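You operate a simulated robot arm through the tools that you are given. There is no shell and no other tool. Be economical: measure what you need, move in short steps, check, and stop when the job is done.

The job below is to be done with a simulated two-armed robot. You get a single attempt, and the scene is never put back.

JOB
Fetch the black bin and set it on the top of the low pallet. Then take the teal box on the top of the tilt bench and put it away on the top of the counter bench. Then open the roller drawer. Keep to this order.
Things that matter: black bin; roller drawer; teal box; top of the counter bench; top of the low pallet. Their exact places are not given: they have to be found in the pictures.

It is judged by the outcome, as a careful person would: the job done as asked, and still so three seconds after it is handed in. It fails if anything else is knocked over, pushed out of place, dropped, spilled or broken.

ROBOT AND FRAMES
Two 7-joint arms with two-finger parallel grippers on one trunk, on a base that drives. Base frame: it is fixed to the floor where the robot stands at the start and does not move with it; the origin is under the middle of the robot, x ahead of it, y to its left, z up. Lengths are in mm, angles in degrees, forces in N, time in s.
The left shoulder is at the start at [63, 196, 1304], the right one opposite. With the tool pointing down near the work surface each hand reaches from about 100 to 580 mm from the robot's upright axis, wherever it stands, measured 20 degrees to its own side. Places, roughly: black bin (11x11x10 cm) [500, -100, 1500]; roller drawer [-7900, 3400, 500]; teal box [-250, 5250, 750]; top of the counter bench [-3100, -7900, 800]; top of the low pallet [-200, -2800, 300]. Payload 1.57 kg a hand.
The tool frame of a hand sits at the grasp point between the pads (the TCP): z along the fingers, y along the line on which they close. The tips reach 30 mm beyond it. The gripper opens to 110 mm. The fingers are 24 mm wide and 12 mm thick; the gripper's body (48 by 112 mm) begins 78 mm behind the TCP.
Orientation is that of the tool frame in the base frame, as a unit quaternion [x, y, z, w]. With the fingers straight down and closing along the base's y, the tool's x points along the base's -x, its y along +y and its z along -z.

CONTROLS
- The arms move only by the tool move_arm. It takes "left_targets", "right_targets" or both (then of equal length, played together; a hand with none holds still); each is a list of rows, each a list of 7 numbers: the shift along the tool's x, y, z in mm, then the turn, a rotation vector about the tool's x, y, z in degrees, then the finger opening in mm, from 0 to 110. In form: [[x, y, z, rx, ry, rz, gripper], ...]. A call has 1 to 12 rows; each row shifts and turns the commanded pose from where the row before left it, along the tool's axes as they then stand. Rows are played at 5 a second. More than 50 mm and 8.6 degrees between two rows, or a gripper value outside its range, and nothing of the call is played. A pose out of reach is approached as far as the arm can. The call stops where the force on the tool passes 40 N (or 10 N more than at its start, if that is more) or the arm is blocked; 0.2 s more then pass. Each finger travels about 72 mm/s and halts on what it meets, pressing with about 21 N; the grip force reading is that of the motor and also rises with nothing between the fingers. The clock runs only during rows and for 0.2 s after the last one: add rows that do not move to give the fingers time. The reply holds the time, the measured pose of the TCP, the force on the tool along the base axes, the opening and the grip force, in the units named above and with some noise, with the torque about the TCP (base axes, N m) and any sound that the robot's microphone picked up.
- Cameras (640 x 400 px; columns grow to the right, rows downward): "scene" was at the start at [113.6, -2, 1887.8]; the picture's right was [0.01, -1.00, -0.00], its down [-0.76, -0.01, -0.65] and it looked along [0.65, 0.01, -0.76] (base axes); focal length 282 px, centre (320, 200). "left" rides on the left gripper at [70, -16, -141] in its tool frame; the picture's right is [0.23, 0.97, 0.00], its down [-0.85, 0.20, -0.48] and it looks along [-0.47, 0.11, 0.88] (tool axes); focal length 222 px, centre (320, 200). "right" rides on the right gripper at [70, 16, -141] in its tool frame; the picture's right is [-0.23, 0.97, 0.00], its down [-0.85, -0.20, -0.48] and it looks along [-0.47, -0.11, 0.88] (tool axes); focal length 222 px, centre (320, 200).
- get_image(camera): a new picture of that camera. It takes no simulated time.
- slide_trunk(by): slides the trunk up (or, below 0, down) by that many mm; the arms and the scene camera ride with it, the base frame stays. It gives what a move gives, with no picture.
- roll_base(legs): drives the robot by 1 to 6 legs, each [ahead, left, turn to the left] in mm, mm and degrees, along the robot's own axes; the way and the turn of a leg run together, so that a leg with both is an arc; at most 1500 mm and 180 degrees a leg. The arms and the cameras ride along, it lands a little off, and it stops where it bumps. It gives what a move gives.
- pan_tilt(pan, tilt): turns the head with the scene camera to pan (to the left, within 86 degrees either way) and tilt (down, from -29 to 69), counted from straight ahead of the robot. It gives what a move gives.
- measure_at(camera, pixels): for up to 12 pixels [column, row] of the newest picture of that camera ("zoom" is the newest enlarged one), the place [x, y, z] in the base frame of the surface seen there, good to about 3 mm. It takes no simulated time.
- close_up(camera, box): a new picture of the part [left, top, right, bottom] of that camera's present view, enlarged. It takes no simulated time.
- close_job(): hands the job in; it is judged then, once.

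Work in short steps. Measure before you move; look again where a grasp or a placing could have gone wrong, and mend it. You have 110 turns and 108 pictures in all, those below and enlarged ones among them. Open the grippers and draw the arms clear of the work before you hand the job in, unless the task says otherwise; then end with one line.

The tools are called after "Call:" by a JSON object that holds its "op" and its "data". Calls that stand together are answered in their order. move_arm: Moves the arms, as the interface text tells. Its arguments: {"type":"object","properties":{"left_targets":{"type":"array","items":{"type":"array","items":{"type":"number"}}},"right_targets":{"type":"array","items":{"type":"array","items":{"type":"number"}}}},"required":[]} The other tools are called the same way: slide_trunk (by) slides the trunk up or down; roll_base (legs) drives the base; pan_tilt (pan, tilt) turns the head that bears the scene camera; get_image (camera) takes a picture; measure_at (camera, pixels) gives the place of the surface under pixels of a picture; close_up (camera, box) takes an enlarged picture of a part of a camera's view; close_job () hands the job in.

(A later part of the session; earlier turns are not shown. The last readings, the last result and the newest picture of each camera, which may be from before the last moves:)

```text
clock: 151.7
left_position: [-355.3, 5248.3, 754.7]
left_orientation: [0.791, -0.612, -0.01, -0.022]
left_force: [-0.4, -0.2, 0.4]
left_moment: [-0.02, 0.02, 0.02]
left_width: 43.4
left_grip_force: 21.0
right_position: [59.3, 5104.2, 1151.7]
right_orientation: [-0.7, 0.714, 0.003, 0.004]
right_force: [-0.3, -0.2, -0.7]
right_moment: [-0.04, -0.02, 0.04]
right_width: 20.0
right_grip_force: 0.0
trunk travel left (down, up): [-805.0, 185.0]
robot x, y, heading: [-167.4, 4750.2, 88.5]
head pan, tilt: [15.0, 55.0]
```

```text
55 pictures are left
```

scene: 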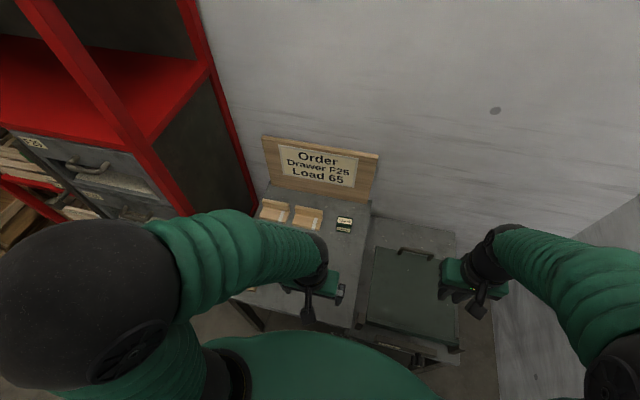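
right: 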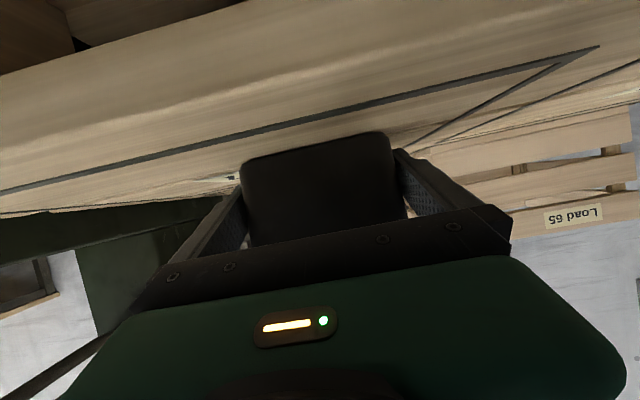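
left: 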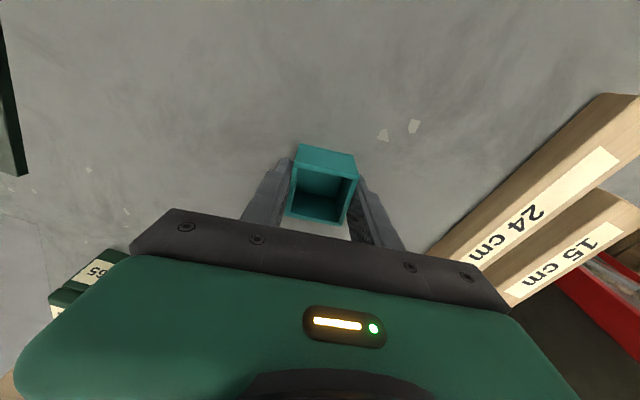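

Gripped at 43 mm width with 21 N. I lift straight up 200 mm and check.

Call:
{"op": "move_arm", "data": {"left_targets": [[0, 0, -20, 0, 0, 0, 25], [0, 0, -30, 0, 0, 0, 25], [0, 0, -45, 0, 0, 0, 25], [0, 0, -45, 0, 0, 0, 25], [0, 0, -45, 0, 0, 0, 25], [0, 0, -45, 0, 0, 0, 25], [0, 0, 0, 0, 0, 0, 25]]}}

Call:
{"op": "get_image", "data": {"camera": "left"}}

```text
clock: 153.3
left_position: [-360.6, 5232.1, 985.7]
left_orientation: [0.79, -0.612, -0.01, -0.022]
left_force: [-0.1, 1.0, -0.4]
left_moment: [0.01, 0.01, 0.02]
left_width: 43.4
left_grip_force: 20.7
right_position: [57.5, 5103.5, 1152.9]
right_orientation: [-0.7, 0.714, 0.003, 0.004]
right_force: [-1.4, -0.2, -0.4]
right_moment: [-0.02, 0.0, 0.0]
right_width: 20.3
right_grip_force: 0.1
trunk travel left (down, up): [-805.0, 185.0]
robot x, y, heading: [-165.6, 4745.6, 88.7]
head pan, tilt: [15.0, 55.0]
```

```text
54 pictures are left
```

left: 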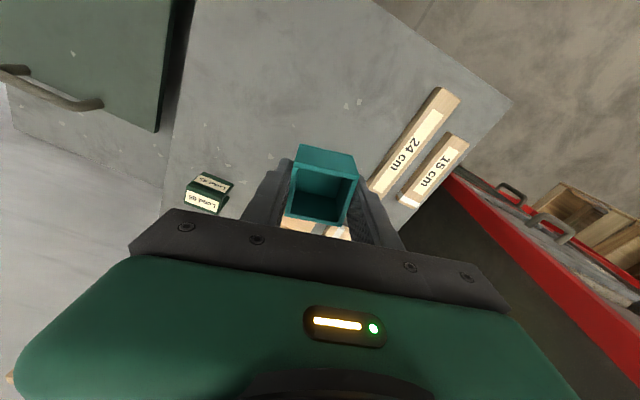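

The box is held firmly. I back off, turn around to face -y and drive back down the lane to y≈0.

Call:
{"op": "roll_base", "data": {"legs": [[-650, 0, 0], [0, 0, -178.7], [1400, 0, 0], [1400, 0, 0], [1250, 0, 0]]}}

Call:
{"op": "pan_tilt", "data": {"pan": -20, "tilt": 15}}

Call:
{"op": "get_image", "data": {"camera": "scene"}}

```text
clock: 183.0
left_position: [40.1, -360.1, 986.3]
left_orientation: [0.608, 0.794, -0.022, 0.01]
left_force: [-0.7, 0.0, -0.7]
left_moment: [0.0, 0.01, -0.02]
left_width: 43.4
left_grip_force: 21.2
right_position: [-380.0, -235.8, 1151.9]
right_orientation: [0.71, 0.704, -0.004, 0.003]
right_force: [-0.8, 0.3, 0.2]
right_moment: [0.02, 0.0, -0.01]
right_width: 20.0
right_grip_force: 0.1
trunk travel left (down, up): [-805.0, 185.0]
robot x, y, heading: [-164.1, 122.0, -90.5]
head pan, tilt: [15.0, 55.0]
```

```text
clock: 184.0
left_position: [40.1, -360.5, 985.1]
left_orientation: [0.608, 0.794, -0.024, 0.01]
left_force: [-0.6, 0.7, 1.0]
left_moment: [-0.04, -0.01, 0.02]
left_width: 43.2
left_grip_force: 20.8
right_position: [-381.2, -235.0, 1152.8]
right_orientation: [0.71, 0.705, -0.004, 0.003]
right_force: [-0.2, -0.2, -0.5]
right_moment: [-0.02, -0.01, -0.02]
right_width: 19.9
right_grip_force: 0.1
trunk travel left (down, up): [-805.0, 185.0]
robot x, y, heading: [-159.5, 121.4, -90.6]
head pan, tilt: [-20.0, 15.0]
```

```text
53 pictures are left
```

scene: 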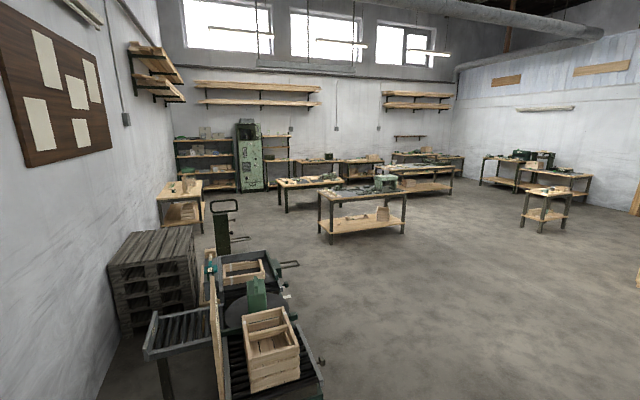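

I measure benches to find the counter bench near (-3100,-7900,800) and the way to it.

Call:
{"op": "measure_at", "data": {"camera": "scene", "pixels": [[360, 160], [345, 162], [310, 162], [430, 155], [455, 157], [310, 182], [405, 172], [365, 190], [330, 245], [404, 233], [542, 232], [285, 210]]}}

Call:
{"op": "close_up", "data": {"camera": "scene", "box": [230, 110, 490, 250]}}

```text
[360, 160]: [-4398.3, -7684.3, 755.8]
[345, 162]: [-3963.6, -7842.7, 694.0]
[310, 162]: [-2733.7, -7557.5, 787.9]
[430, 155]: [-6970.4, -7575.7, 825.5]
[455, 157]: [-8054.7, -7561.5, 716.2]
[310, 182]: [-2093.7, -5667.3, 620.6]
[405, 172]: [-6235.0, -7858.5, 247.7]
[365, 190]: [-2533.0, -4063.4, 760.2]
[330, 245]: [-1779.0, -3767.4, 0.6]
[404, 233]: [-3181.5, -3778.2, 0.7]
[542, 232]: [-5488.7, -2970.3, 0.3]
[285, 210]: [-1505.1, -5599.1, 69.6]
```

```text
2.46 times, centred on (360, 180) of scene
```

zoom: 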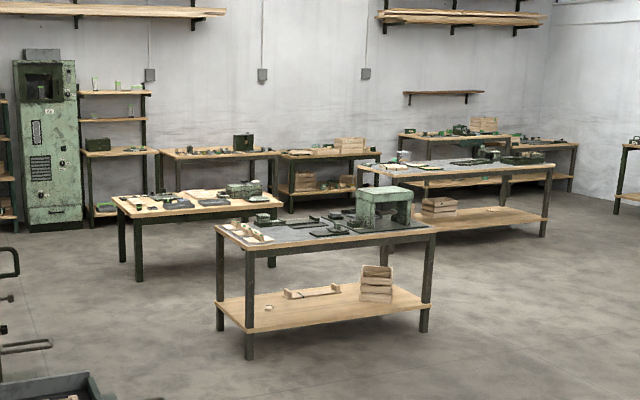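

The counter bench along the far wall spans about x -2400…-3700, front y≈-7550. I strafe right ≈990 and drive ahead ≈3000, then look again.

Call:
{"op": "roll_base", "data": {"legs": [[0, -990, 0.6], [1500, 0, 0], [1450, 0, 0]]}}

Call:
{"op": "pan_tilt", "data": {"pan": 0, "tilt": 18}}

Call:
{"op": "get_image", "data": {"camera": "scene"}}

```text
clock: 202.9
left_position: [-982.9, -3298.4, 986.2]
left_orientation: [0.616, 0.787, -0.023, 0.01]
left_force: [0.9, 0.2, -0.8]
left_moment: [0.01, -0.02, 0.02]
left_width: 43.3
left_grip_force: 21.4
right_position: [-1400.9, -3163.3, 1153.1]
right_orientation: [0.718, 0.696, -0.005, 0.003]
right_force: [-0.8, -0.4, -0.5]
right_moment: [-0.01, 0.02, -0.01]
right_width: 20.1
right_grip_force: 0.0
trunk travel left (down, up): [-805.0, 185.0]
robot x, y, heading: [-1172.9, -2813.5, -92.1]
head pan, tilt: [-20.0, 15.0]
```

```text
clock: 203.7
left_position: [-983.1, -3298.4, 987.2]
left_orientation: [0.616, 0.787, -0.024, 0.012]
left_force: [0.7, -0.2, 0.5]
left_moment: [0.01, -0.01, -0.03]
left_width: 43.2
left_grip_force: 20.5
right_position: [-1400.9, -3164.7, 1152.8]
right_orientation: [0.718, 0.696, -0.004, 0.003]
right_force: [0.9, 0.9, 0.8]
right_moment: [0.03, 0.03, 0.03]
right_width: 19.9
right_grip_force: 0.0
trunk travel left (down, up): [-805.0, 185.0]
robot x, y, heading: [-1172.9, -2813.7, -92.0]
head pan, tilt: [0.0, 18.0]
```

```text
51 pictures are left
```

scene: 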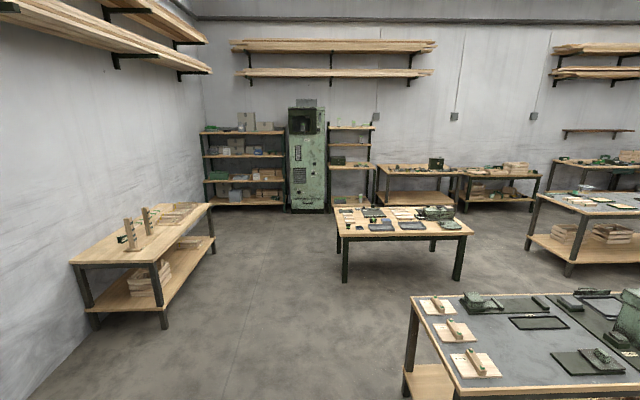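

I measure lane edges: left bench leg, both tables' corners, and the counter bench.

Call:
{"op": "measure_at", "data": {"camera": "scene", "pixels": [[165, 328], [214, 255], [345, 282], [455, 280], [335, 208], [412, 297], [457, 390], [378, 168], [460, 180], [375, 205], [474, 232], [420, 168]]}}

Call:
{"op": "close_up", "data": {"camera": "scene", "box": [330, 130, 550, 290]}}

```text
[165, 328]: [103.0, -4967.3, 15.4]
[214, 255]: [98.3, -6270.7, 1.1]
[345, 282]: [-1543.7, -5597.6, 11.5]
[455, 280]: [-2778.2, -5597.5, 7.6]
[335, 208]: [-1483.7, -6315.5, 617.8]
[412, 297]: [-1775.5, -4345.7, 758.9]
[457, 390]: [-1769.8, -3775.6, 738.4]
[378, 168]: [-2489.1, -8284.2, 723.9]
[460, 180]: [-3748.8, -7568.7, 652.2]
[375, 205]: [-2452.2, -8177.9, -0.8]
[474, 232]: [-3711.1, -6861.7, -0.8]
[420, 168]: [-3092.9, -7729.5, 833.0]
```

```text
2.50 times, centred on (440, 210) of scene
```

zoom: 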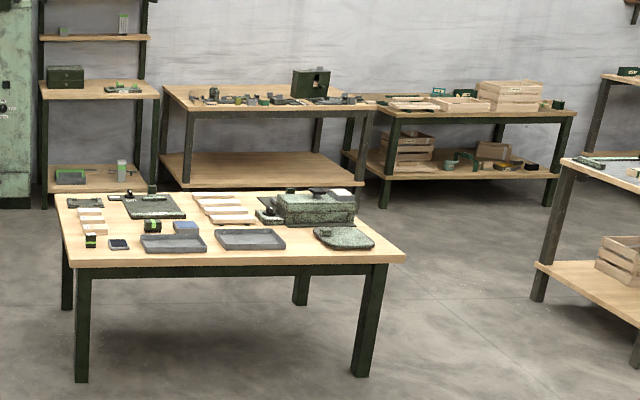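

The lane between x≈100 and x≈-1480 is clear. I move to x≈-950, drive to y≈-6850 and look to the right.

Call:
{"op": "roll_base", "data": {"legs": [[0, 200, 2], [1400, 0, 0], [1400, 0, 0], [1230, 0, 0]]}}

Call:
{"op": "pan_tilt", "data": {"pan": -65, "tilt": 20}}

Call:
{"op": "get_image", "data": {"camera": "scene"}}

```text
clock: 223.9
left_position: [-763.6, -7247.0, 986.6]
left_orientation: [0.617, 0.787, -0.023, 0.011]
left_force: [-0.5, -0.4, -0.3]
left_moment: [0.01, 0.01, 0.0]
left_width: 43.4
left_grip_force: 21.4
right_position: [-1181.6, -7111.0, 1151.8]
right_orientation: [0.718, 0.696, -0.005, 0.004]
right_force: [0.1, -0.4, -0.1]
right_moment: [0.01, -0.04, -0.01]
right_width: 20.2
right_grip_force: 0.0
trunk travel left (down, up): [-805.0, 185.0]
robot x, y, heading: [-955.1, -6757.8, -92.0]
head pan, tilt: [0.0, 18.0]
```

```text
clock: 225.3
left_position: [-764.1, -7246.7, 988.0]
left_orientation: [0.617, 0.787, -0.023, 0.011]
left_force: [-0.6, 0.3, 0.2]
left_moment: [0.01, 0.01, 0.0]
left_width: 43.4
left_grip_force: 21.1
right_position: [-1180.8, -7110.8, 1152.9]
right_orientation: [0.718, 0.696, -0.005, 0.003]
right_force: [-0.6, 0.0, 0.6]
right_moment: [-0.04, 0.02, -0.02]
right_width: 20.0
right_grip_force: 0.1
trunk travel left (down, up): [-805.0, 185.0]
robot x, y, heading: [-950.8, -6763.0, -92.1]
head pan, tilt: [-65.0, 20.0]
```

```text
49 pictures are left
```

scene: 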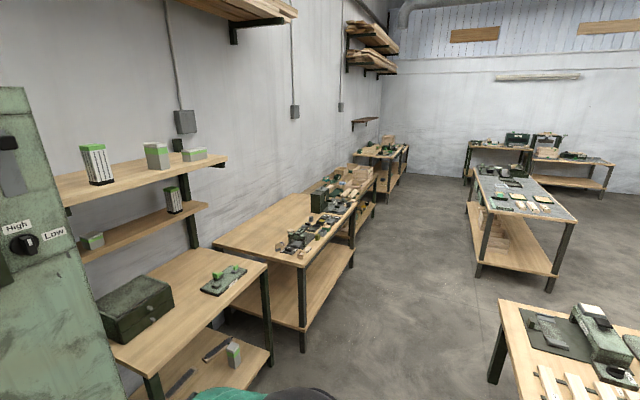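

The bench at (290,230) runs along the wall. I measure its corners, its free parts, and the next bench.

Call:
{"op": "measure_at", "data": {"camera": "scene", "pixels": [[302, 268], [215, 245], [256, 235], [290, 215], [250, 252], [355, 205], [266, 262], [490, 380], [500, 300], [268, 375], [304, 350], [470, 260]]}}

Call:
{"op": "close_up", "data": {"camera": "scene", "box": [200, 150, 400, 300]}}

```text
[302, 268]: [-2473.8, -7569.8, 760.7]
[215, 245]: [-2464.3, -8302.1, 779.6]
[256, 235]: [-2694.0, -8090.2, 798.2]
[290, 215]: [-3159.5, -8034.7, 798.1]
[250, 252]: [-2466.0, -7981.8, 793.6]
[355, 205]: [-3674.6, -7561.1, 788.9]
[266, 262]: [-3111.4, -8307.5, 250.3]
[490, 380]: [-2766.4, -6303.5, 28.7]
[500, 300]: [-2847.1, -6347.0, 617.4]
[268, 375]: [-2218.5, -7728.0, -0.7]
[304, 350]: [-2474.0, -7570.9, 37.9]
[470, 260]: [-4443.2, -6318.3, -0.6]
```

```text
2.67 times, centred on (300, 225) of scene
```

zoom: 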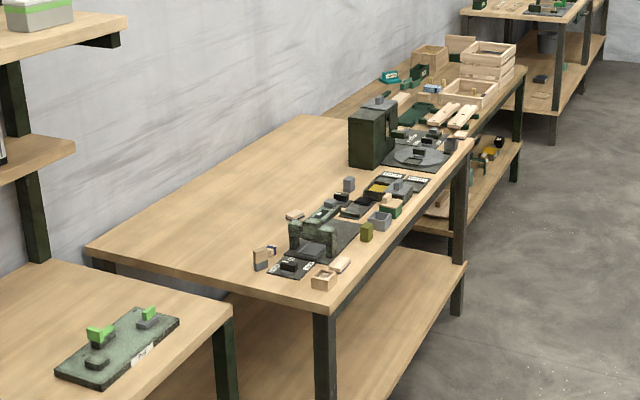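

Bench top z≈798, front edge y≈-7560, items along the front strip. I strafe along it to x≈-2650 and look at it from the front.

Call:
{"op": "roll_base", "data": {"legs": [[90, 0, 2], [0, -1450, 0], [0, -250, 0]]}}

Call:
{"op": "pan_tilt", "data": {"pan": 0, "tilt": 40}}

Call:
{"op": "get_image", "data": {"camera": "scene"}}

```text
clock: 234.6
left_position: [-2440.8, -7324.9, 986.6]
left_orientation: [0.609, 0.793, -0.024, 0.01]
left_force: [0.2, -0.8, -0.4]
left_moment: [0.03, 0.03, 0.01]
left_width: 43.6
left_grip_force: 21.1
right_position: [-2859.8, -7199.0, 1153.1]
right_orientation: [0.71, 0.705, -0.006, 0.003]
right_force: [-0.2, -0.1, -1.3]
right_moment: [0.01, 0.01, 0.02]
right_width: 20.3
right_grip_force: 0.2
trunk travel left (down, up): [-805.0, 185.0]
robot x, y, heading: [-2642.5, -6844.0, -90.8]
head pan, tilt: [-65.0, 20.0]
```

```text
clock: 235.9
left_position: [-2444.2, -7324.0, 987.3]
left_orientation: [0.608, 0.794, -0.023, 0.012]
left_force: [0.6, 0.5, -0.4]
left_moment: [-0.01, -0.02, -0.04]
left_width: 43.4
left_grip_force: 20.8
right_position: [-2865.6, -7198.4, 1153.2]
right_orientation: [0.71, 0.704, -0.006, 0.004]
right_force: [0.9, 0.4, -0.6]
right_moment: [0.03, 0.05, 0.02]
right_width: 20.4
right_grip_force: 0.1
trunk travel left (down, up): [-805.0, 185.0]
robot x, y, heading: [-2644.0, -6847.7, -90.8]
head pan, tilt: [0.0, 40.0]
```

```text
47 pictures are left
```

scene: 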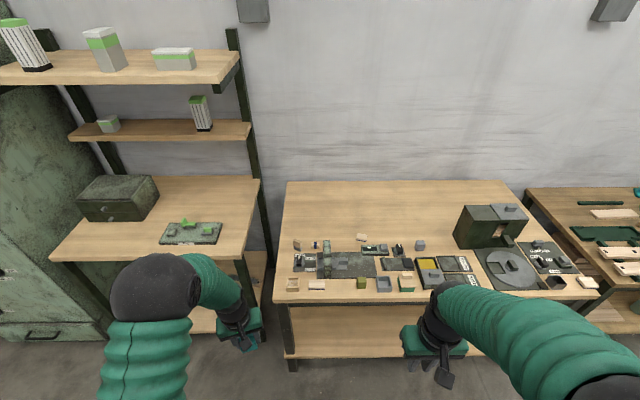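

Call:
{"op": "close_up", "data": {"camera": "scene", "box": [260, 170, 540, 320]}}

Call:
{"op": "measure_at", "data": {"camera": "scene", "pixels": [[340, 280], [326, 240], [362, 237], [400, 220], [390, 235], [420, 244], [340, 220], [300, 230], [345, 288], [455, 240], [442, 252], [400, 290]]}}

```text
2.29 times, centred on (400, 245) of scene
```

zoom: 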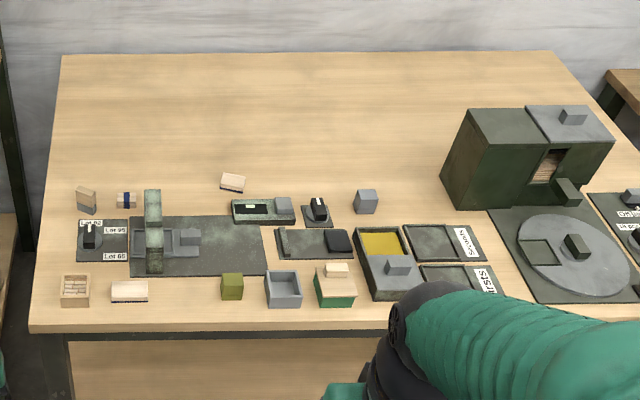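

```text
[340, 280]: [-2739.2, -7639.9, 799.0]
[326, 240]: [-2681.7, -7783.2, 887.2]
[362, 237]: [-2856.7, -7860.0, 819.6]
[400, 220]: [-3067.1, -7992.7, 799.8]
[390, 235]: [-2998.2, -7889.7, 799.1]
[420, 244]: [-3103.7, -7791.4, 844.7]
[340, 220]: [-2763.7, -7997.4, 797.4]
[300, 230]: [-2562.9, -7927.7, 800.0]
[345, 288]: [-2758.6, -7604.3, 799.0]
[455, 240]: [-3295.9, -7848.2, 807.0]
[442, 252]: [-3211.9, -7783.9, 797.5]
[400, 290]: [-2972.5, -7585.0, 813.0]
```

The best free spot is the gap at the front, zoom (190,295), between the white block and the olive cube. I raise the trunk 100, square the hand, drive to bring the hand there, and look from above.

Call:
{"op": "slide_trunk", "data": {"by": 100}}

Call:
{"op": "roll_base", "data": {"legs": [[0, -262, 0.8], [300, 0, 0]]}}

Call:
{"op": "move_arm", "data": {"left_targets": [[0, 0, 0, 0, 0, 7.15, 25], [0, 0, 0, 0, 0, 7.15, 25], [20, 0, 0, 0, 0, 0, 25], [20, 0, 0, 0, 0, 0, 25], [0, 0, 0, 0, 0, 0, 25]]}}

Call:
{"op": "get_image", "data": {"camera": "left"}}

Call:
{"op": "get_image", "data": {"camera": "scene"}}

```text
clock: 237.2
left_position: [-2443.0, -7323.9, 1087.3]
left_orientation: [0.608, 0.793, -0.023, 0.013]
left_force: [-0.5, 0.1, -0.3]
left_moment: [0.0, 0.01, 0.02]
left_width: 43.4
left_grip_force: 20.9
right_position: [-2862.7, -7197.7, 1253.6]
right_orientation: [0.71, 0.704, -0.007, 0.004]
right_force: [-0.4, -0.3, -0.9]
right_moment: [-0.02, 0.02, -0.01]
right_width: 19.7
right_grip_force: 0.1
trunk travel left (down, up): [-905.0, 85.0]
robot x, y, heading: [-2644.9, -6840.7, -90.7]
head pan, tilt: [0.0, 40.0]
```

```text
clock: 240.8
left_position: [-2694.9, -7617.5, 1089.8]
left_orientation: [0.6, 0.799, -0.024, 0.013]
left_force: [-0.2, -0.4, -0.5]
left_moment: [0.0, 0.01, 0.0]
left_width: 43.2
left_grip_force: 21.1
right_position: [-3117.7, -7497.6, 1253.9]
right_orientation: [0.704, 0.711, -0.007, 0.006]
right_force: [0.0, 0.2, -0.8]
right_moment: [0.03, 0.01, 0.02]
right_width: 19.8
right_grip_force: 0.0
trunk travel left (down, up): [-905.0, 85.0]
robot x, y, heading: [-2906.3, -7145.0, -89.8]
head pan, tilt: [0.0, 40.0]
```

```text
clock: 242.0
left_position: [-2690.0, -7580.7, 1085.8]
left_orientation: [0.694, 0.719, -0.023, 0.015]
left_force: [0.3, 0.8, -0.4]
left_moment: [-0.01, 0.05, -0.01]
left_width: 43.5
left_grip_force: 20.3
right_position: [-3113.4, -7502.4, 1253.9]
right_orientation: [0.703, 0.711, -0.007, 0.005]
right_force: [-0.4, 0.7, 0.4]
right_moment: [0.01, 0.02, -0.01]
right_width: 20.0
right_grip_force: 0.1
trunk travel left (down, up): [-905.0, 85.0]
robot x, y, heading: [-2902.4, -7143.9, -89.7]
head pan, tilt: [0.0, 40.0]
```

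```text
45 pictures are left
```

left: 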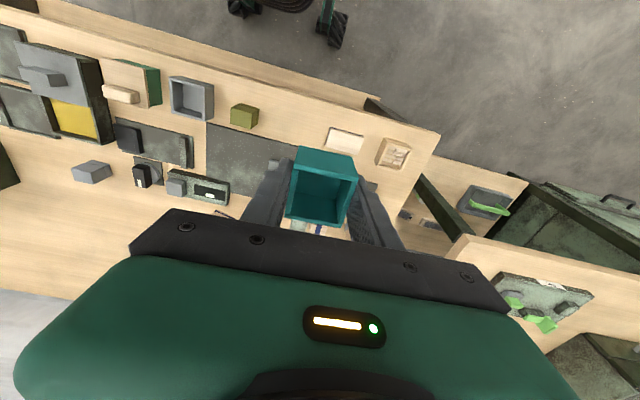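

```text
44 pictures are left
```

scene: 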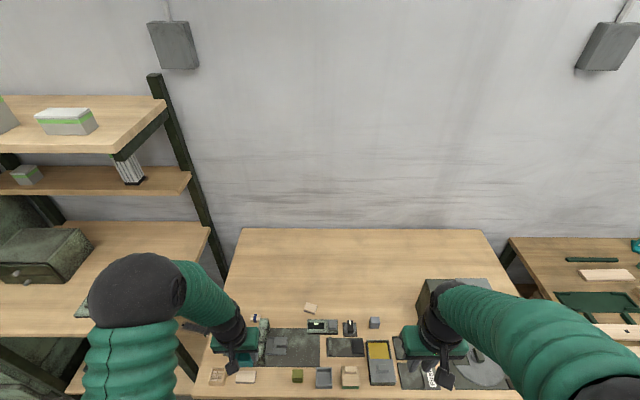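

In the left view the gap lies between the olive cube (244,115) and the white block (345,138). I measure its limits.

Call:
{"op": "measure_at", "data": {"camera": "left", "pixels": [[259, 112], [258, 126], [326, 132], [324, 148], [230, 122], [262, 140], [285, 141], [300, 95], [290, 120], [275, 110], [350, 130], [310, 80]]}}

Call:
{"op": "close_up", "data": {"camera": "left", "box": [200, 50, 360, 170]}}

```text
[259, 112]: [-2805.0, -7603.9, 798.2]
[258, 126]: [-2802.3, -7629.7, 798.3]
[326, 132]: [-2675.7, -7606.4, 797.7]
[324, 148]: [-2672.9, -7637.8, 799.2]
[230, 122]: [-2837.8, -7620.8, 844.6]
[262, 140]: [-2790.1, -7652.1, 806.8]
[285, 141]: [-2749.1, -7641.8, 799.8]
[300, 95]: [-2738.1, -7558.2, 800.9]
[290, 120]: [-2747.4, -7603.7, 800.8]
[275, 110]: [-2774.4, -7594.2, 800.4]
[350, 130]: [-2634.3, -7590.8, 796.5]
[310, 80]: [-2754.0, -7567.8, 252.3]
```

```text
3.33 times, centred on (280, 110) of left
```

zoom: 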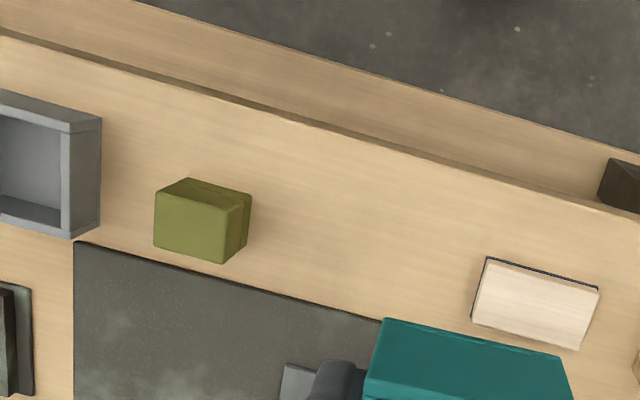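

Gap centre is (-2739,-7602), 128 mm wide between the neighbours, mat edge at y≈-7647. I move over it and descend to z≈860.

Call:
{"op": "move_arm", "data": {"left_targets": [[-10, -25, 0, 0, 0, 0, 25], [-10, -24.6, 0, 0, 0, 0, 25], [0, 0, 45, 0, 0, 0, 25], [0, 0, 45, 0, 0, 0, 25], [0, 0, 45, 0, 0, 0, 25], [0, 0, 45, 0, 0, 0, 25], [0, 0, 40, 0, 0, 0, 25], [0, 0, 0, 0, 0, 0, 25]]}}

Call:
{"op": "get_image", "data": {"camera": "left"}}

```text
clock: 243.8
left_position: [-2744.9, -7610.8, 867.9]
left_orientation: [0.695, 0.718, -0.023, 0.014]
left_force: [0.4, -0.3, 0.0]
left_moment: [0.0, 0.0, 0.01]
left_width: 43.2
left_grip_force: 21.5
right_position: [-3114.3, -7501.3, 1253.4]
right_orientation: [0.704, 0.71, -0.006, 0.004]
right_force: [-0.2, -0.3, 0.8]
right_moment: [0.01, 0.03, -0.02]
right_width: 19.9
right_grip_force: 0.0
trunk travel left (down, up): [-905.0, 85.0]
robot x, y, heading: [-2901.2, -7146.1, -89.8]
head pan, tilt: [0.0, 40.0]
```

```text
42 pictures are left
```

left: 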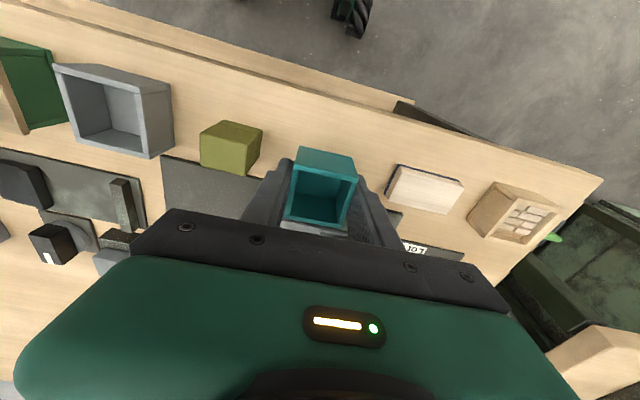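

I check the box's own position against the neighbours before the last 30 mm.

Call:
{"op": "measure_at", "data": {"camera": "left", "pixels": [[298, 167], [355, 180], [262, 150], [390, 178], [240, 160], [300, 130], [330, 125], [297, 152], [350, 165], [345, 218]]}}

```text
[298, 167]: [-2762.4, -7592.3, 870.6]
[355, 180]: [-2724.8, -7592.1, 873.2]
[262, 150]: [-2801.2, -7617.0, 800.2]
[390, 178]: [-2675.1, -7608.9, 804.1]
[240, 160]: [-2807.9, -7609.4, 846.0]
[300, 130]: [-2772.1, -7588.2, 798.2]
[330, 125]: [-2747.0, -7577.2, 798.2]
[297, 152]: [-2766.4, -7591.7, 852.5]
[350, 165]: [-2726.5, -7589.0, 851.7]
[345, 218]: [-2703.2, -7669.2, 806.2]
```

Shift 11 mm back and 5 mm toward +x, then down to 2–3 mm above the bench.

Call:
{"op": "move_arm", "data": {"left_targets": [[11.4, 4.8, 0, 0, 0, 0, 25], [0, 0, 15, 0, 0, 0, 25], [0, 0, 14, 0, 0, 0, 25], [0, 0, 0, 0, 0, 0, 25]]}}

Call:
{"op": "move_arm", "data": {"left_targets": [[0, 0, 2.5, 0, 0, 0, 25], [0, 0, 0, 0, 0, 0, 25]]}}

Call:
{"op": "move_arm", "data": {"left_targets": [[0, 0, 2, 0, 0, 0, 25], [0, 0, 0, 0, 0, 0, 25]]}}

```text
clock: 244.8
left_position: [-2741.0, -7602.4, 837.3]
left_orientation: [0.695, 0.718, -0.023, 0.015]
left_force: [-0.1, 1.2, 0.4]
left_moment: [-0.04, 0.03, -0.02]
left_width: 43.2
left_grip_force: 21.1
right_position: [-3114.7, -7502.8, 1254.4]
right_orientation: [0.703, 0.712, -0.006, 0.005]
right_force: [0.6, 0.4, -0.5]
right_moment: [-0.02, 0.05, 0.05]
right_width: 20.1
right_grip_force: 0.1
trunk travel left (down, up): [-905.0, 85.0]
robot x, y, heading: [-2901.2, -7148.0, -89.6]
head pan, tilt: [0.0, 40.0]
```

```text
clock: 245.4
left_position: [-2740.7, -7602.9, 837.1]
left_orientation: [0.695, 0.718, -0.022, 0.015]
left_force: [0.1, 0.2, -0.5]
left_moment: [0.04, 0.03, -0.04]
left_width: 43.4
left_grip_force: 20.9
right_position: [-3115.3, -7501.2, 1253.4]
right_orientation: [0.703, 0.711, -0.005, 0.004]
right_force: [0.2, 0.8, -0.3]
right_moment: [-0.02, 0.0, 0.03]
right_width: 20.0
right_grip_force: 0.1
trunk travel left (down, up): [-905.0, 85.0]
robot x, y, heading: [-2901.6, -7146.1, -89.5]
head pan, tilt: [0.0, 40.0]
```

```text
clock: 246.0
left_position: [-2741.4, -7603.7, 833.9]
left_orientation: [0.695, 0.719, -0.023, 0.014]
left_force: [-0.2, 0.8, 10.2]
left_moment: [0.26, -0.23, 0.02]
left_width: 43.3
left_grip_force: 20.8
right_position: [-3115.1, -7501.4, 1253.1]
right_orientation: [0.703, 0.711, -0.006, 0.005]
right_force: [-0.3, 0.0, -0.7]
right_moment: [0.01, -0.01, -0.02]
right_width: 20.0
right_grip_force: 0.1
trunk travel left (down, up): [-905.0, 85.0]
robot x, y, heading: [-2897.2, -7144.3, -89.7]
head pan, tilt: [0.0, 40.0]
```

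Contact at 10 N, the box rests on the bench. I open to 76 mm and rise straight.

Call:
{"op": "move_arm", "data": {"left_targets": [[0, 0, -1, 0, 0, 0, 43], [0, 0, 0, 0, 0, 0, 60], [0, 0, 0, 0, 0, 0, 76], [0, 0, 0, 0, 0, 0, 76], [0, 0, -30, 0, 0, 0, 76], [0, 0, -45, 0, 0, 0, 76], [0, 0, -45, 0, 0, 0, 76], [0, 0, -45, 0, 0, 0, 76], [0, 0, -45, 0, 0, 0, 76]]}}

Call:
{"op": "get_image", "data": {"camera": "left"}}

```text
clock: 248.0
left_position: [-2740.2, -7588.2, 1043.9]
left_orientation: [0.695, 0.718, -0.023, 0.013]
left_force: [0.7, -0.2, 0.1]
left_moment: [-0.01, 0.0, 0.0]
left_width: 76.3
left_grip_force: 0.0
right_position: [-3114.7, -7500.5, 1252.4]
right_orientation: [0.704, 0.711, -0.007, 0.006]
right_force: [0.6, 0.4, 0.8]
right_moment: [-0.01, 0.02, -0.02]
right_width: 19.8
right_grip_force: 0.1
trunk travel left (down, up): [-905.0, 85.0]
robot x, y, heading: [-2901.0, -7144.3, -89.6]
head pan, tilt: [0.0, 40.0]
```

```text
41 pictures are left
```

left: 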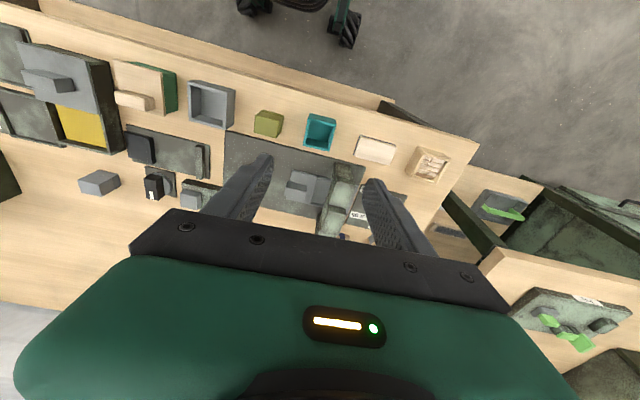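

The teal box stands neatly in the gap, neighbours untouched. I back off, strafe to x≈-3600 between the tables, then look right and back for the route.

Call:
{"op": "roll_base", "data": {"legs": [[-290, 0, 0], [0, -700, 0]]}}

Call:
{"op": "pan_tilt", "data": {"pan": -86, "tilt": 25}}

Call:
{"op": "get_image", "data": {"camera": "scene"}}

```text
clock: 253.5
left_position: [-3432.5, -7300.7, 1045.1]
left_orientation: [0.687, 0.726, -0.024, 0.013]
left_force: [0.1, 0.7, 1.2]
left_moment: [0.01, 0.0, -0.05]
left_width: 76.3
left_grip_force: 0.1
right_position: [-3807.0, -7219.7, 1255.4]
right_orientation: [0.696, 0.718, -0.007, 0.004]
right_force: [0.3, 0.3, -0.2]
right_moment: [0.01, 0.0, -0.01]
right_width: 20.0
right_grip_force: 0.1
trunk travel left (down, up): [-905.0, 85.0]
robot x, y, heading: [-3608.1, -6860.9, -88.6]
head pan, tilt: [0.0, 40.0]
```

```text
clock: 255.1
left_position: [-3436.4, -7299.7, 1044.6]
left_orientation: [0.688, 0.726, -0.022, 0.014]
left_force: [0.6, 0.1, -1.3]
left_moment: [0.03, 0.04, 0.02]
left_width: 76.0
left_grip_force: 0.1
right_position: [-3814.5, -7217.6, 1254.0]
right_orientation: [0.696, 0.718, -0.006, 0.005]
right_force: [-0.6, -0.6, -0.6]
right_moment: [0.01, -0.01, 0.01]
right_width: 19.9
right_grip_force: 0.0
trunk travel left (down, up): [-905.0, 85.0]
robot x, y, heading: [-3608.2, -6855.8, -88.2]
head pan, tilt: [-85.9, 25.0]
```

```text
40 pictures are left
```

scene: 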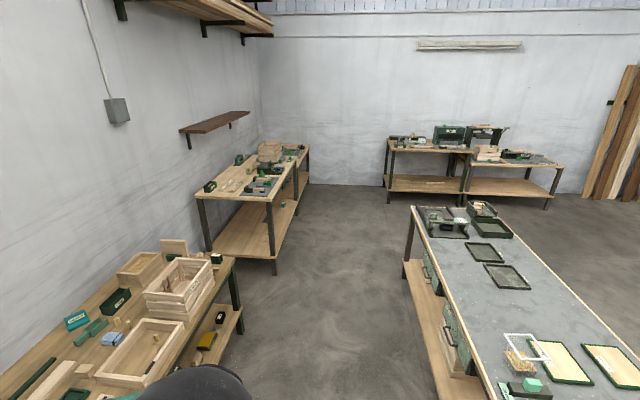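

I measure table C's near corner and the surroundings before turning.

Call:
{"op": "measure_at", "data": {"camera": "scene", "pixels": [[480, 390], [412, 208], [405, 280], [235, 260], [180, 372], [300, 330], [630, 350], [465, 200], [550, 200], [330, 200]]}}

Call:
{"op": "pan_tilt", "data": {"pan": -86, "tilt": 55}}

Call:
{"op": "get_image", "data": {"camera": "scene"}}

```text
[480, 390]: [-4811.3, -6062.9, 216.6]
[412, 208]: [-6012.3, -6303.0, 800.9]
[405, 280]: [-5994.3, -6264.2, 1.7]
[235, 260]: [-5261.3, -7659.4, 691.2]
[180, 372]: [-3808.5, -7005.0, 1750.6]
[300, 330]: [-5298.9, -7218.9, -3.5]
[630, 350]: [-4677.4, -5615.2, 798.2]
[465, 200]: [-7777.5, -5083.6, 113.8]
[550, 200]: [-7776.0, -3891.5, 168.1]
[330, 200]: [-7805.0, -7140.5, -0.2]
```

```text
clock: 256.0
left_position: [-3435.8, -7300.7, 1046.1]
left_orientation: [0.688, 0.725, -0.023, 0.014]
left_force: [0.1, 0.6, 0.2]
left_moment: [0.01, -0.01, -0.01]
left_width: 76.0
left_grip_force: 0.0
right_position: [-3813.2, -7219.1, 1253.5]
right_orientation: [0.696, 0.718, -0.006, 0.006]
right_force: [1.2, -0.3, 1.0]
right_moment: [0.04, 0.05, 0.01]
right_width: 20.2
right_grip_force: 0.0
trunk travel left (down, up): [-905.0, 85.0]
robot x, y, heading: [-3607.9, -6857.9, -88.2]
head pan, tilt: [-85.9, 55.0]
```

```text
39 pictures are left
```

scene: 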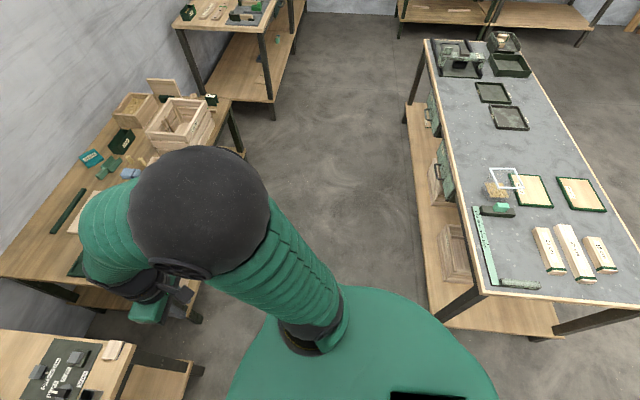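

Clearance suffices for a turn on the spot. I turn to face +y, shift to x≈-3750 and drive up between the tables to y≈-2800.

Call:
{"op": "measure_at", "data": {"camera": "scene", "pixels": [[482, 292], [636, 300], [420, 310], [500, 330]]}}

Call:
{"op": "roll_base", "data": {"legs": [[0, 0, 178.2], [0, 120, 0]]}}

Call:
{"op": "pan_tilt", "data": {"pan": 0, "tilt": 20}}

Call:
{"op": "get_image", "data": {"camera": "scene"}}

```text
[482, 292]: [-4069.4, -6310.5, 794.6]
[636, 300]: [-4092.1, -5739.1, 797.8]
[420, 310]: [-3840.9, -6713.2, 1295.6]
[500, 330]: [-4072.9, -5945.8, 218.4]
```

```text
clock: 264.4
left_position: [-3833.9, -6401.8, 1048.5]
left_orientation: [-0.699, 0.714, 0.025, 0.014]
left_force: [1.4, 0.3, 0.7]
left_moment: [0.0, 0.14, -0.03]
left_width: 75.9
left_grip_force: 0.0
right_position: [-3458.1, -6511.6, 1247.4]
right_orientation: [-0.69, 0.724, 0.015, -0.003]
right_force: [-0.2, 0.1, 0.5]
right_moment: [-0.03, 0.01, -0.04]
right_width: 20.1
right_grip_force: 0.0
trunk travel left (down, up): [-905.0, 85.0]
robot x, y, heading: [-3721.6, -6854.7, 87.5]
head pan, tilt: [-85.9, 55.0]
```

```text
clock: 266.0
left_position: [-3859.9, -6402.2, 1045.9]
left_orientation: [-0.699, 0.715, 0.014, 0.023]
left_force: [-0.4, -0.8, 0.6]
left_moment: [0.01, 0.02, 0.01]
left_width: 76.1
left_grip_force: 0.0
right_position: [-3490.1, -6511.0, 1254.3]
right_orientation: [-0.69, 0.724, 0.005, 0.005]
right_force: [-0.5, 0.1, 0.7]
right_moment: [0.03, -0.01, -0.01]
right_width: 20.1
right_grip_force: 0.1
trunk travel left (down, up): [-905.0, 85.0]
robot x, y, heading: [-3724.4, -6855.8, 87.6]
head pan, tilt: [0.0, 20.0]
```

```text
38 pictures are left
```

scene: 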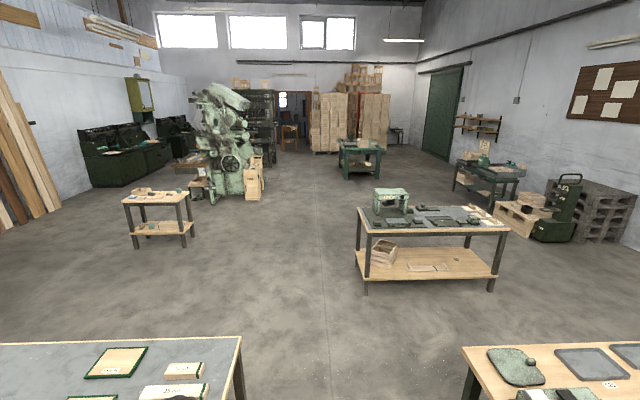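

The gap between tables is x -4070…-2850, so I should be at x≈-3460. I measure table A's corner and the way ahead.

Call:
{"op": "measure_at", "data": {"camera": "scene", "pixels": [[366, 293], [360, 235], [134, 248], [192, 235], [240, 200], [262, 197], [215, 203], [90, 188], [165, 165], [290, 150], [372, 177], [310, 155]]}}

Call:
{"op": "close_up", "data": {"camera": "scene", "box": [60, 70, 420, 220]}}

```text
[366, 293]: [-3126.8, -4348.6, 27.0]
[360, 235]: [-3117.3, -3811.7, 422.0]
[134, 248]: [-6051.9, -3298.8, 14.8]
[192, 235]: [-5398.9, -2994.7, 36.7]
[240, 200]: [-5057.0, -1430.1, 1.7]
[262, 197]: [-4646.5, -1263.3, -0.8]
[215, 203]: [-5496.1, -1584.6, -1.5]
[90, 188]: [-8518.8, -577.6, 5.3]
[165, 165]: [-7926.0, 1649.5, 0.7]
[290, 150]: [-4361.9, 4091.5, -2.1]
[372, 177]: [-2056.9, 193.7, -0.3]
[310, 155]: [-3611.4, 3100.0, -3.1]
```

```text
1.78 times, centred on (240, 145) of scene
```

zoom: 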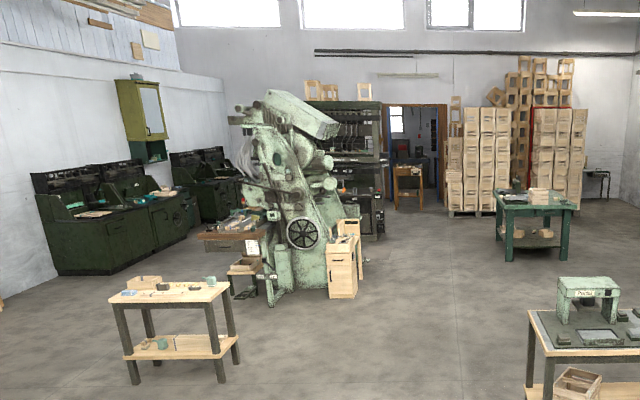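

Route: right 250, up to y≈-4950, turn left to face -x and drive to x≈-6350, then look north.

Call:
{"op": "roll_base", "data": {"legs": [[0, -250, 2.4], [1450, 0, 0], [450, 0, 0], [0, 0, 90], [1500, 0, 0], [1400, 0, 0]]}}

Call:
{"op": "pan_tilt", "data": {"pan": -75, "tilt": 20}}

Call:
{"op": "get_image", "data": {"camera": "scene"}}

```text
clock: 294.4
left_position: [-6795.7, -4975.1, 1045.9]
left_orientation: [1.0, -0.01, -0.027, -0.006]
left_force: [0.3, 0.1, -0.7]
left_moment: [-0.01, 0.01, -0.03]
left_width: 76.0
left_grip_force: 0.1
right_position: [-6686.9, -4604.7, 1253.6]
right_orientation: [1.0, -0.022, -0.008, -0.001]
right_force: [-0.3, 0.5, -0.8]
right_moment: [-0.03, -0.03, -0.01]
right_width: 20.0
right_grip_force: 0.1
trunk travel left (down, up): [-905.0, 85.0]
robot x, y, heading: [-6344.3, -4835.7, 177.7]
head pan, tilt: [0.0, 20.0]
```

```text
clock: 295.9
left_position: [-6795.3, -4974.0, 1045.7]
left_orientation: [1.0, -0.009, -0.027, -0.006]
left_force: [0.3, 0.6, 0.3]
left_moment: [0.03, -0.01, 0.01]
left_width: 75.9
left_grip_force: 0.1
right_position: [-6687.5, -4605.2, 1254.0]
right_orientation: [1.0, -0.022, -0.009, -0.001]
right_force: [-1.0, 0.5, -0.2]
right_moment: [-0.03, -0.02, 0.02]
right_width: 20.0
right_grip_force: 0.1
trunk travel left (down, up): [-905.0, 85.0]
robot x, y, heading: [-6347.6, -4836.7, 177.6]
head pan, tilt: [-75.0, 20.0]
```

```text
36 pictures are left
```

scene: 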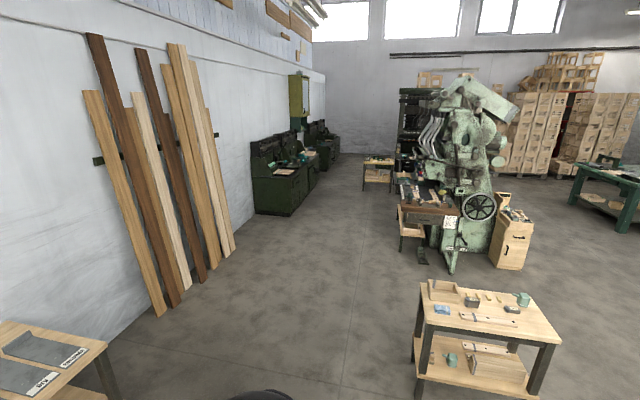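

Call:
{"op": "measure_at", "data": {"camera": "scene", "pixels": [[418, 395], [105, 350], [162, 315], [290, 213], [258, 205], [315, 190], [398, 250], [365, 190], [388, 193], [350, 165], [335, 165], [340, 300]]}}

Call:
{"op": "close_up", "data": {"camera": "scene", "box": [240, 80, 460, 240]}}

```text
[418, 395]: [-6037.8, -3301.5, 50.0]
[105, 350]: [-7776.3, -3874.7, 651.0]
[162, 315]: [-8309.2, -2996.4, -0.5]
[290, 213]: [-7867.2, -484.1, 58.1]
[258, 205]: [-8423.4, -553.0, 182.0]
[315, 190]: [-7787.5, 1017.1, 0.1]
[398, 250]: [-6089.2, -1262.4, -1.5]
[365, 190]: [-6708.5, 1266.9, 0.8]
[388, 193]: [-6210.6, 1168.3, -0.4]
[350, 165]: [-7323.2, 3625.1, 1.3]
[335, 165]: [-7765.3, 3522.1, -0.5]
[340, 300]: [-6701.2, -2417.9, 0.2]
```

```text
2.50 times, centred on (350, 160) of scene
```

zoom: 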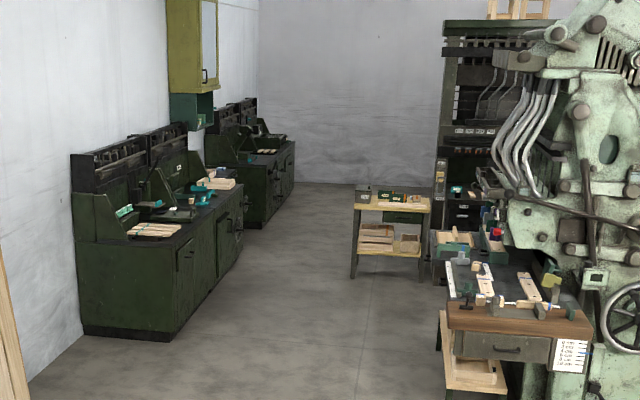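

Drawer cabinets line the wall with fronts at x≈-7800. I advance to x≈-7220, turn right to face +y and drive up to y≈-300.

Call:
{"op": "roll_base", "data": {"legs": [[880, 0, 0], [0, 0, -87.7], [1500, 0, 0], [1500, 0, 0], [1400, 0, 0]]}}

Call:
{"op": "pan_tilt", "data": {"pan": 10, "tilt": 20}}

Call:
{"op": "get_image", "data": {"camera": "scene"}}

```text
clock: 324.4
left_position: [-7473.1, -11.0, 1047.1]
left_orientation: [0.72, -0.694, -0.016, -0.024]
left_force: [0.8, 0.9, 0.3]
left_moment: [0.01, 0.02, -0.02]
left_width: 76.1
left_grip_force: 0.1
right_position: [-7098.2, -97.7, 1254.8]
right_orientation: [0.711, -0.703, -0.006, -0.007]
right_force: [-0.5, -0.2, -0.3]
right_moment: [0.01, 0.01, 0.01]
right_width: 19.9
right_grip_force: 0.1
trunk travel left (down, up): [-905.0, 85.0]
robot x, y, heading: [-7306.4, -450.7, 90.7]
head pan, tilt: [-75.0, 20.0]
```

```text
clock: 326.0
left_position: [-7473.6, -10.2, 1046.1]
left_orientation: [0.72, -0.694, -0.016, -0.024]
left_force: [-0.2, -1.2, -0.3]
left_moment: [0.06, 0.0, 0.02]
left_width: 75.8
left_grip_force: 0.1
right_position: [-7097.9, -98.0, 1254.0]
right_orientation: [0.712, -0.702, -0.006, -0.007]
right_force: [0.4, -0.2, -0.2]
right_moment: [-0.01, 0.01, -0.01]
right_width: 20.1
right_grip_force: 0.0
trunk travel left (down, up): [-905.0, 85.0]
robot x, y, heading: [-7309.5, -451.7, 90.6]
head pan, tilt: [10.0, 20.0]
```

```text
34 pictures are left
```

scene: 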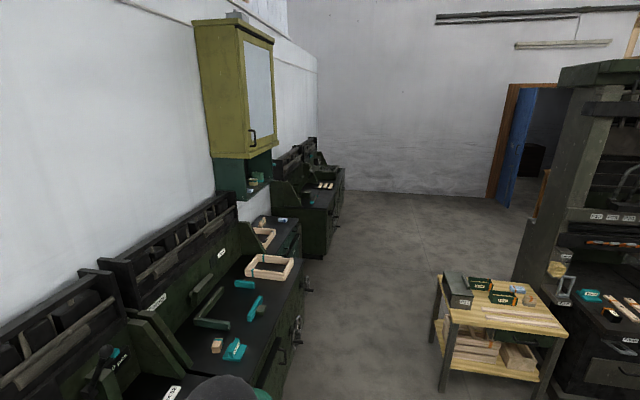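

I measure the lane's narrow spot and the cabinets ahead.

Call:
{"op": "measure_at", "data": {"camera": "scene", "pixels": [[441, 390], [432, 275], [290, 345], [305, 290], [328, 255], [345, 205], [305, 235], [400, 300], [425, 255], [260, 375], [342, 170], [490, 200]]}}

Call:
{"op": "close_up", "data": {"camera": "scene", "box": [230, 130, 390, 290]}}

```text
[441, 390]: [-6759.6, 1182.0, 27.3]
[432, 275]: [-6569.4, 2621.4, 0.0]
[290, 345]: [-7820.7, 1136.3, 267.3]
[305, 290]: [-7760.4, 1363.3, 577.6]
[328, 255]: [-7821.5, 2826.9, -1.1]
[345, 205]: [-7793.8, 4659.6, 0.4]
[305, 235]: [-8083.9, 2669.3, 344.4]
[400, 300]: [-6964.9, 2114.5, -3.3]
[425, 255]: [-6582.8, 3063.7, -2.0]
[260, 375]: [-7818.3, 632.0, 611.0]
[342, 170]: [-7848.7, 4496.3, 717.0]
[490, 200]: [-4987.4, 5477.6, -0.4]
```

```text
2.50 times, centred on (310, 210) of scene
```

zoom: 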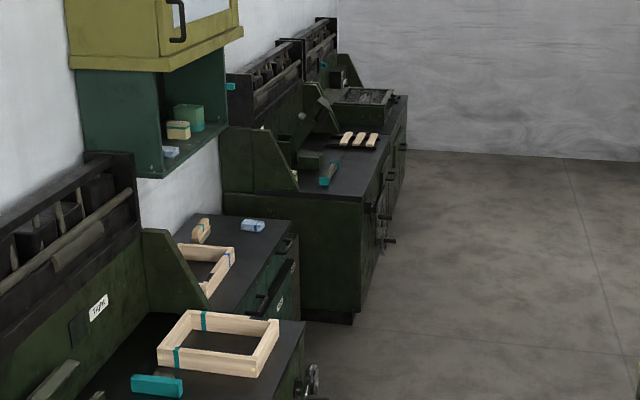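

The lane is wide enough (≈500 mm each side). I drive to y≈3400, shift right 250 away from the cabinets, turn left to face them and look.

Call:
{"op": "roll_base", "data": {"legs": [[1300, 0, -0.6], [1300, 0, 0], [1250, 0, 0], [0, -250, 0], [0, 0, 90]]}}

Call:
{"op": "pan_tilt", "data": {"pan": 0, "tilt": 40}}

Call:
{"op": "get_image", "data": {"camera": "scene"}}

```text
clock: 349.6
left_position: [-7331.0, 3173.8, 1046.0]
left_orientation: [1.0, -0.009, -0.028, -0.006]
left_force: [0.1, -0.8, -0.2]
left_moment: [0.01, 0.05, 0.02]
left_width: 76.0
left_grip_force: 0.1
right_position: [-7222.9, 3544.0, 1253.7]
right_orientation: [1.0, -0.022, -0.009, -0.001]
right_force: [0.4, 0.6, 0.1]
right_moment: [-0.01, 0.01, -0.02]
right_width: 20.2
right_grip_force: 0.0
trunk travel left (down, up): [-905.0, 85.0]
robot x, y, heading: [-6882.2, 3311.8, 177.7]
head pan, tilt: [10.0, 20.0]
```

```text
clock: 350.4
left_position: [-7329.3, 3171.8, 1047.1]
left_orientation: [1.0, -0.009, -0.029, -0.006]
left_force: [0.4, -0.1, 0.2]
left_moment: [-0.02, 0.04, 0.03]
left_width: 76.2
left_grip_force: 0.0
right_position: [-7222.0, 3543.9, 1254.4]
right_orientation: [1.0, -0.022, -0.009, -0.002]
right_force: [0.3, -0.5, 0.5]
right_moment: [-0.04, -0.02, -0.01]
right_width: 19.9
right_grip_force: 0.1
trunk travel left (down, up): [-905.0, 85.0]
robot x, y, heading: [-6878.9, 3313.8, 177.6]
head pan, tilt: [0.0, 40.0]
```

```text
32 pictures are left
```

scene: 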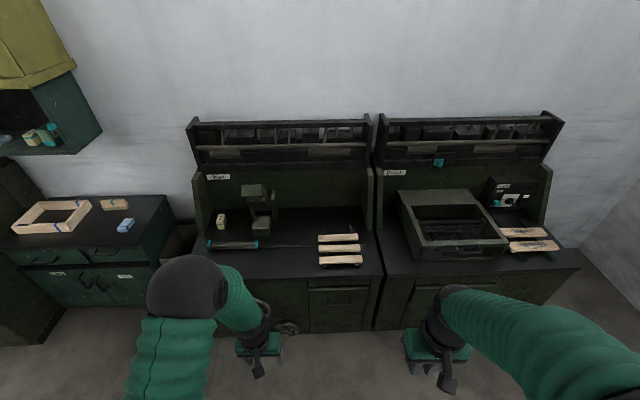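

Cabinet fronts with handles are below. I zoom onto the fronts around (340,300) and measure.

Call:
{"op": "close_up", "data": {"camera": "scene", "box": [260, 260, 420, 360]}}

Call:
{"op": "measure_at", "data": {"camera": "zoom", "pixels": [[310, 110], [270, 155], [330, 155], [400, 100], [115, 265], [60, 150], [200, 110], [200, 250], [310, 250], [420, 110], [560, 150], [310, 145]]}}

```text
4.00 times, centred on (340, 310) of scene
```

zoom: 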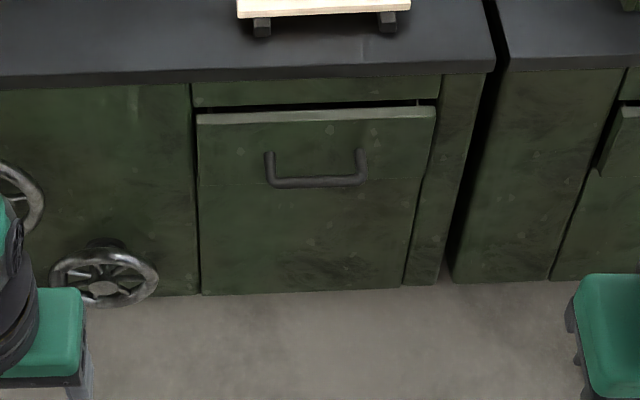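

```text
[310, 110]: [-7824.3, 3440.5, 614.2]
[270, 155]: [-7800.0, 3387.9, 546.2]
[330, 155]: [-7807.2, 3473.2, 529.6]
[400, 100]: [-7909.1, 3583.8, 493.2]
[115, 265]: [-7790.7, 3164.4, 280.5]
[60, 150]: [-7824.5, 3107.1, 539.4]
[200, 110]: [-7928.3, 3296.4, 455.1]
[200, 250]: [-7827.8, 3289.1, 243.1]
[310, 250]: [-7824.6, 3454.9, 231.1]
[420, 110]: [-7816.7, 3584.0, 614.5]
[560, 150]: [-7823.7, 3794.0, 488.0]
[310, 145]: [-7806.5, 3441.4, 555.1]
```

There is a drawer front (y 3290–3585, top z≈615) with a bar handle at zoom (270–365,183). I tilt down, zoom and measure the bar.

Call:
{"op": "measure_at", "data": {"camera": "zoom", "pixels": [[268, 152], [272, 170], [280, 184], [315, 183], [350, 180], [362, 165], [360, 152], [315, 170], [315, 195], [315, 187], [300, 183], [330, 182]]}}

Call:
{"op": "close_up", "data": {"camera": "scene", "box": [310, 275, 374, 315]}}

```text
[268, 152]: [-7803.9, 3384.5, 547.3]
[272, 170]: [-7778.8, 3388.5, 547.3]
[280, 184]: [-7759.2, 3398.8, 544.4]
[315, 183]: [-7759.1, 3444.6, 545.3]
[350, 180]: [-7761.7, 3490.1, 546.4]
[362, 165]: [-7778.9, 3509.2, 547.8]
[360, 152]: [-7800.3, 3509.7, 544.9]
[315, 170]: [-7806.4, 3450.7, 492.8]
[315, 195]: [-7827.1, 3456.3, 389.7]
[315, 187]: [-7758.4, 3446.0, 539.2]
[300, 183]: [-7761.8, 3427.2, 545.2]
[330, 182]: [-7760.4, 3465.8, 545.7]
```

```text
10.00 times, centred on (342, 295) of scene
```

zoom: 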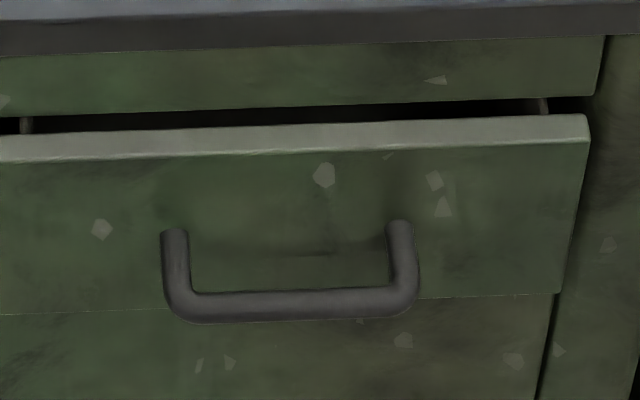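

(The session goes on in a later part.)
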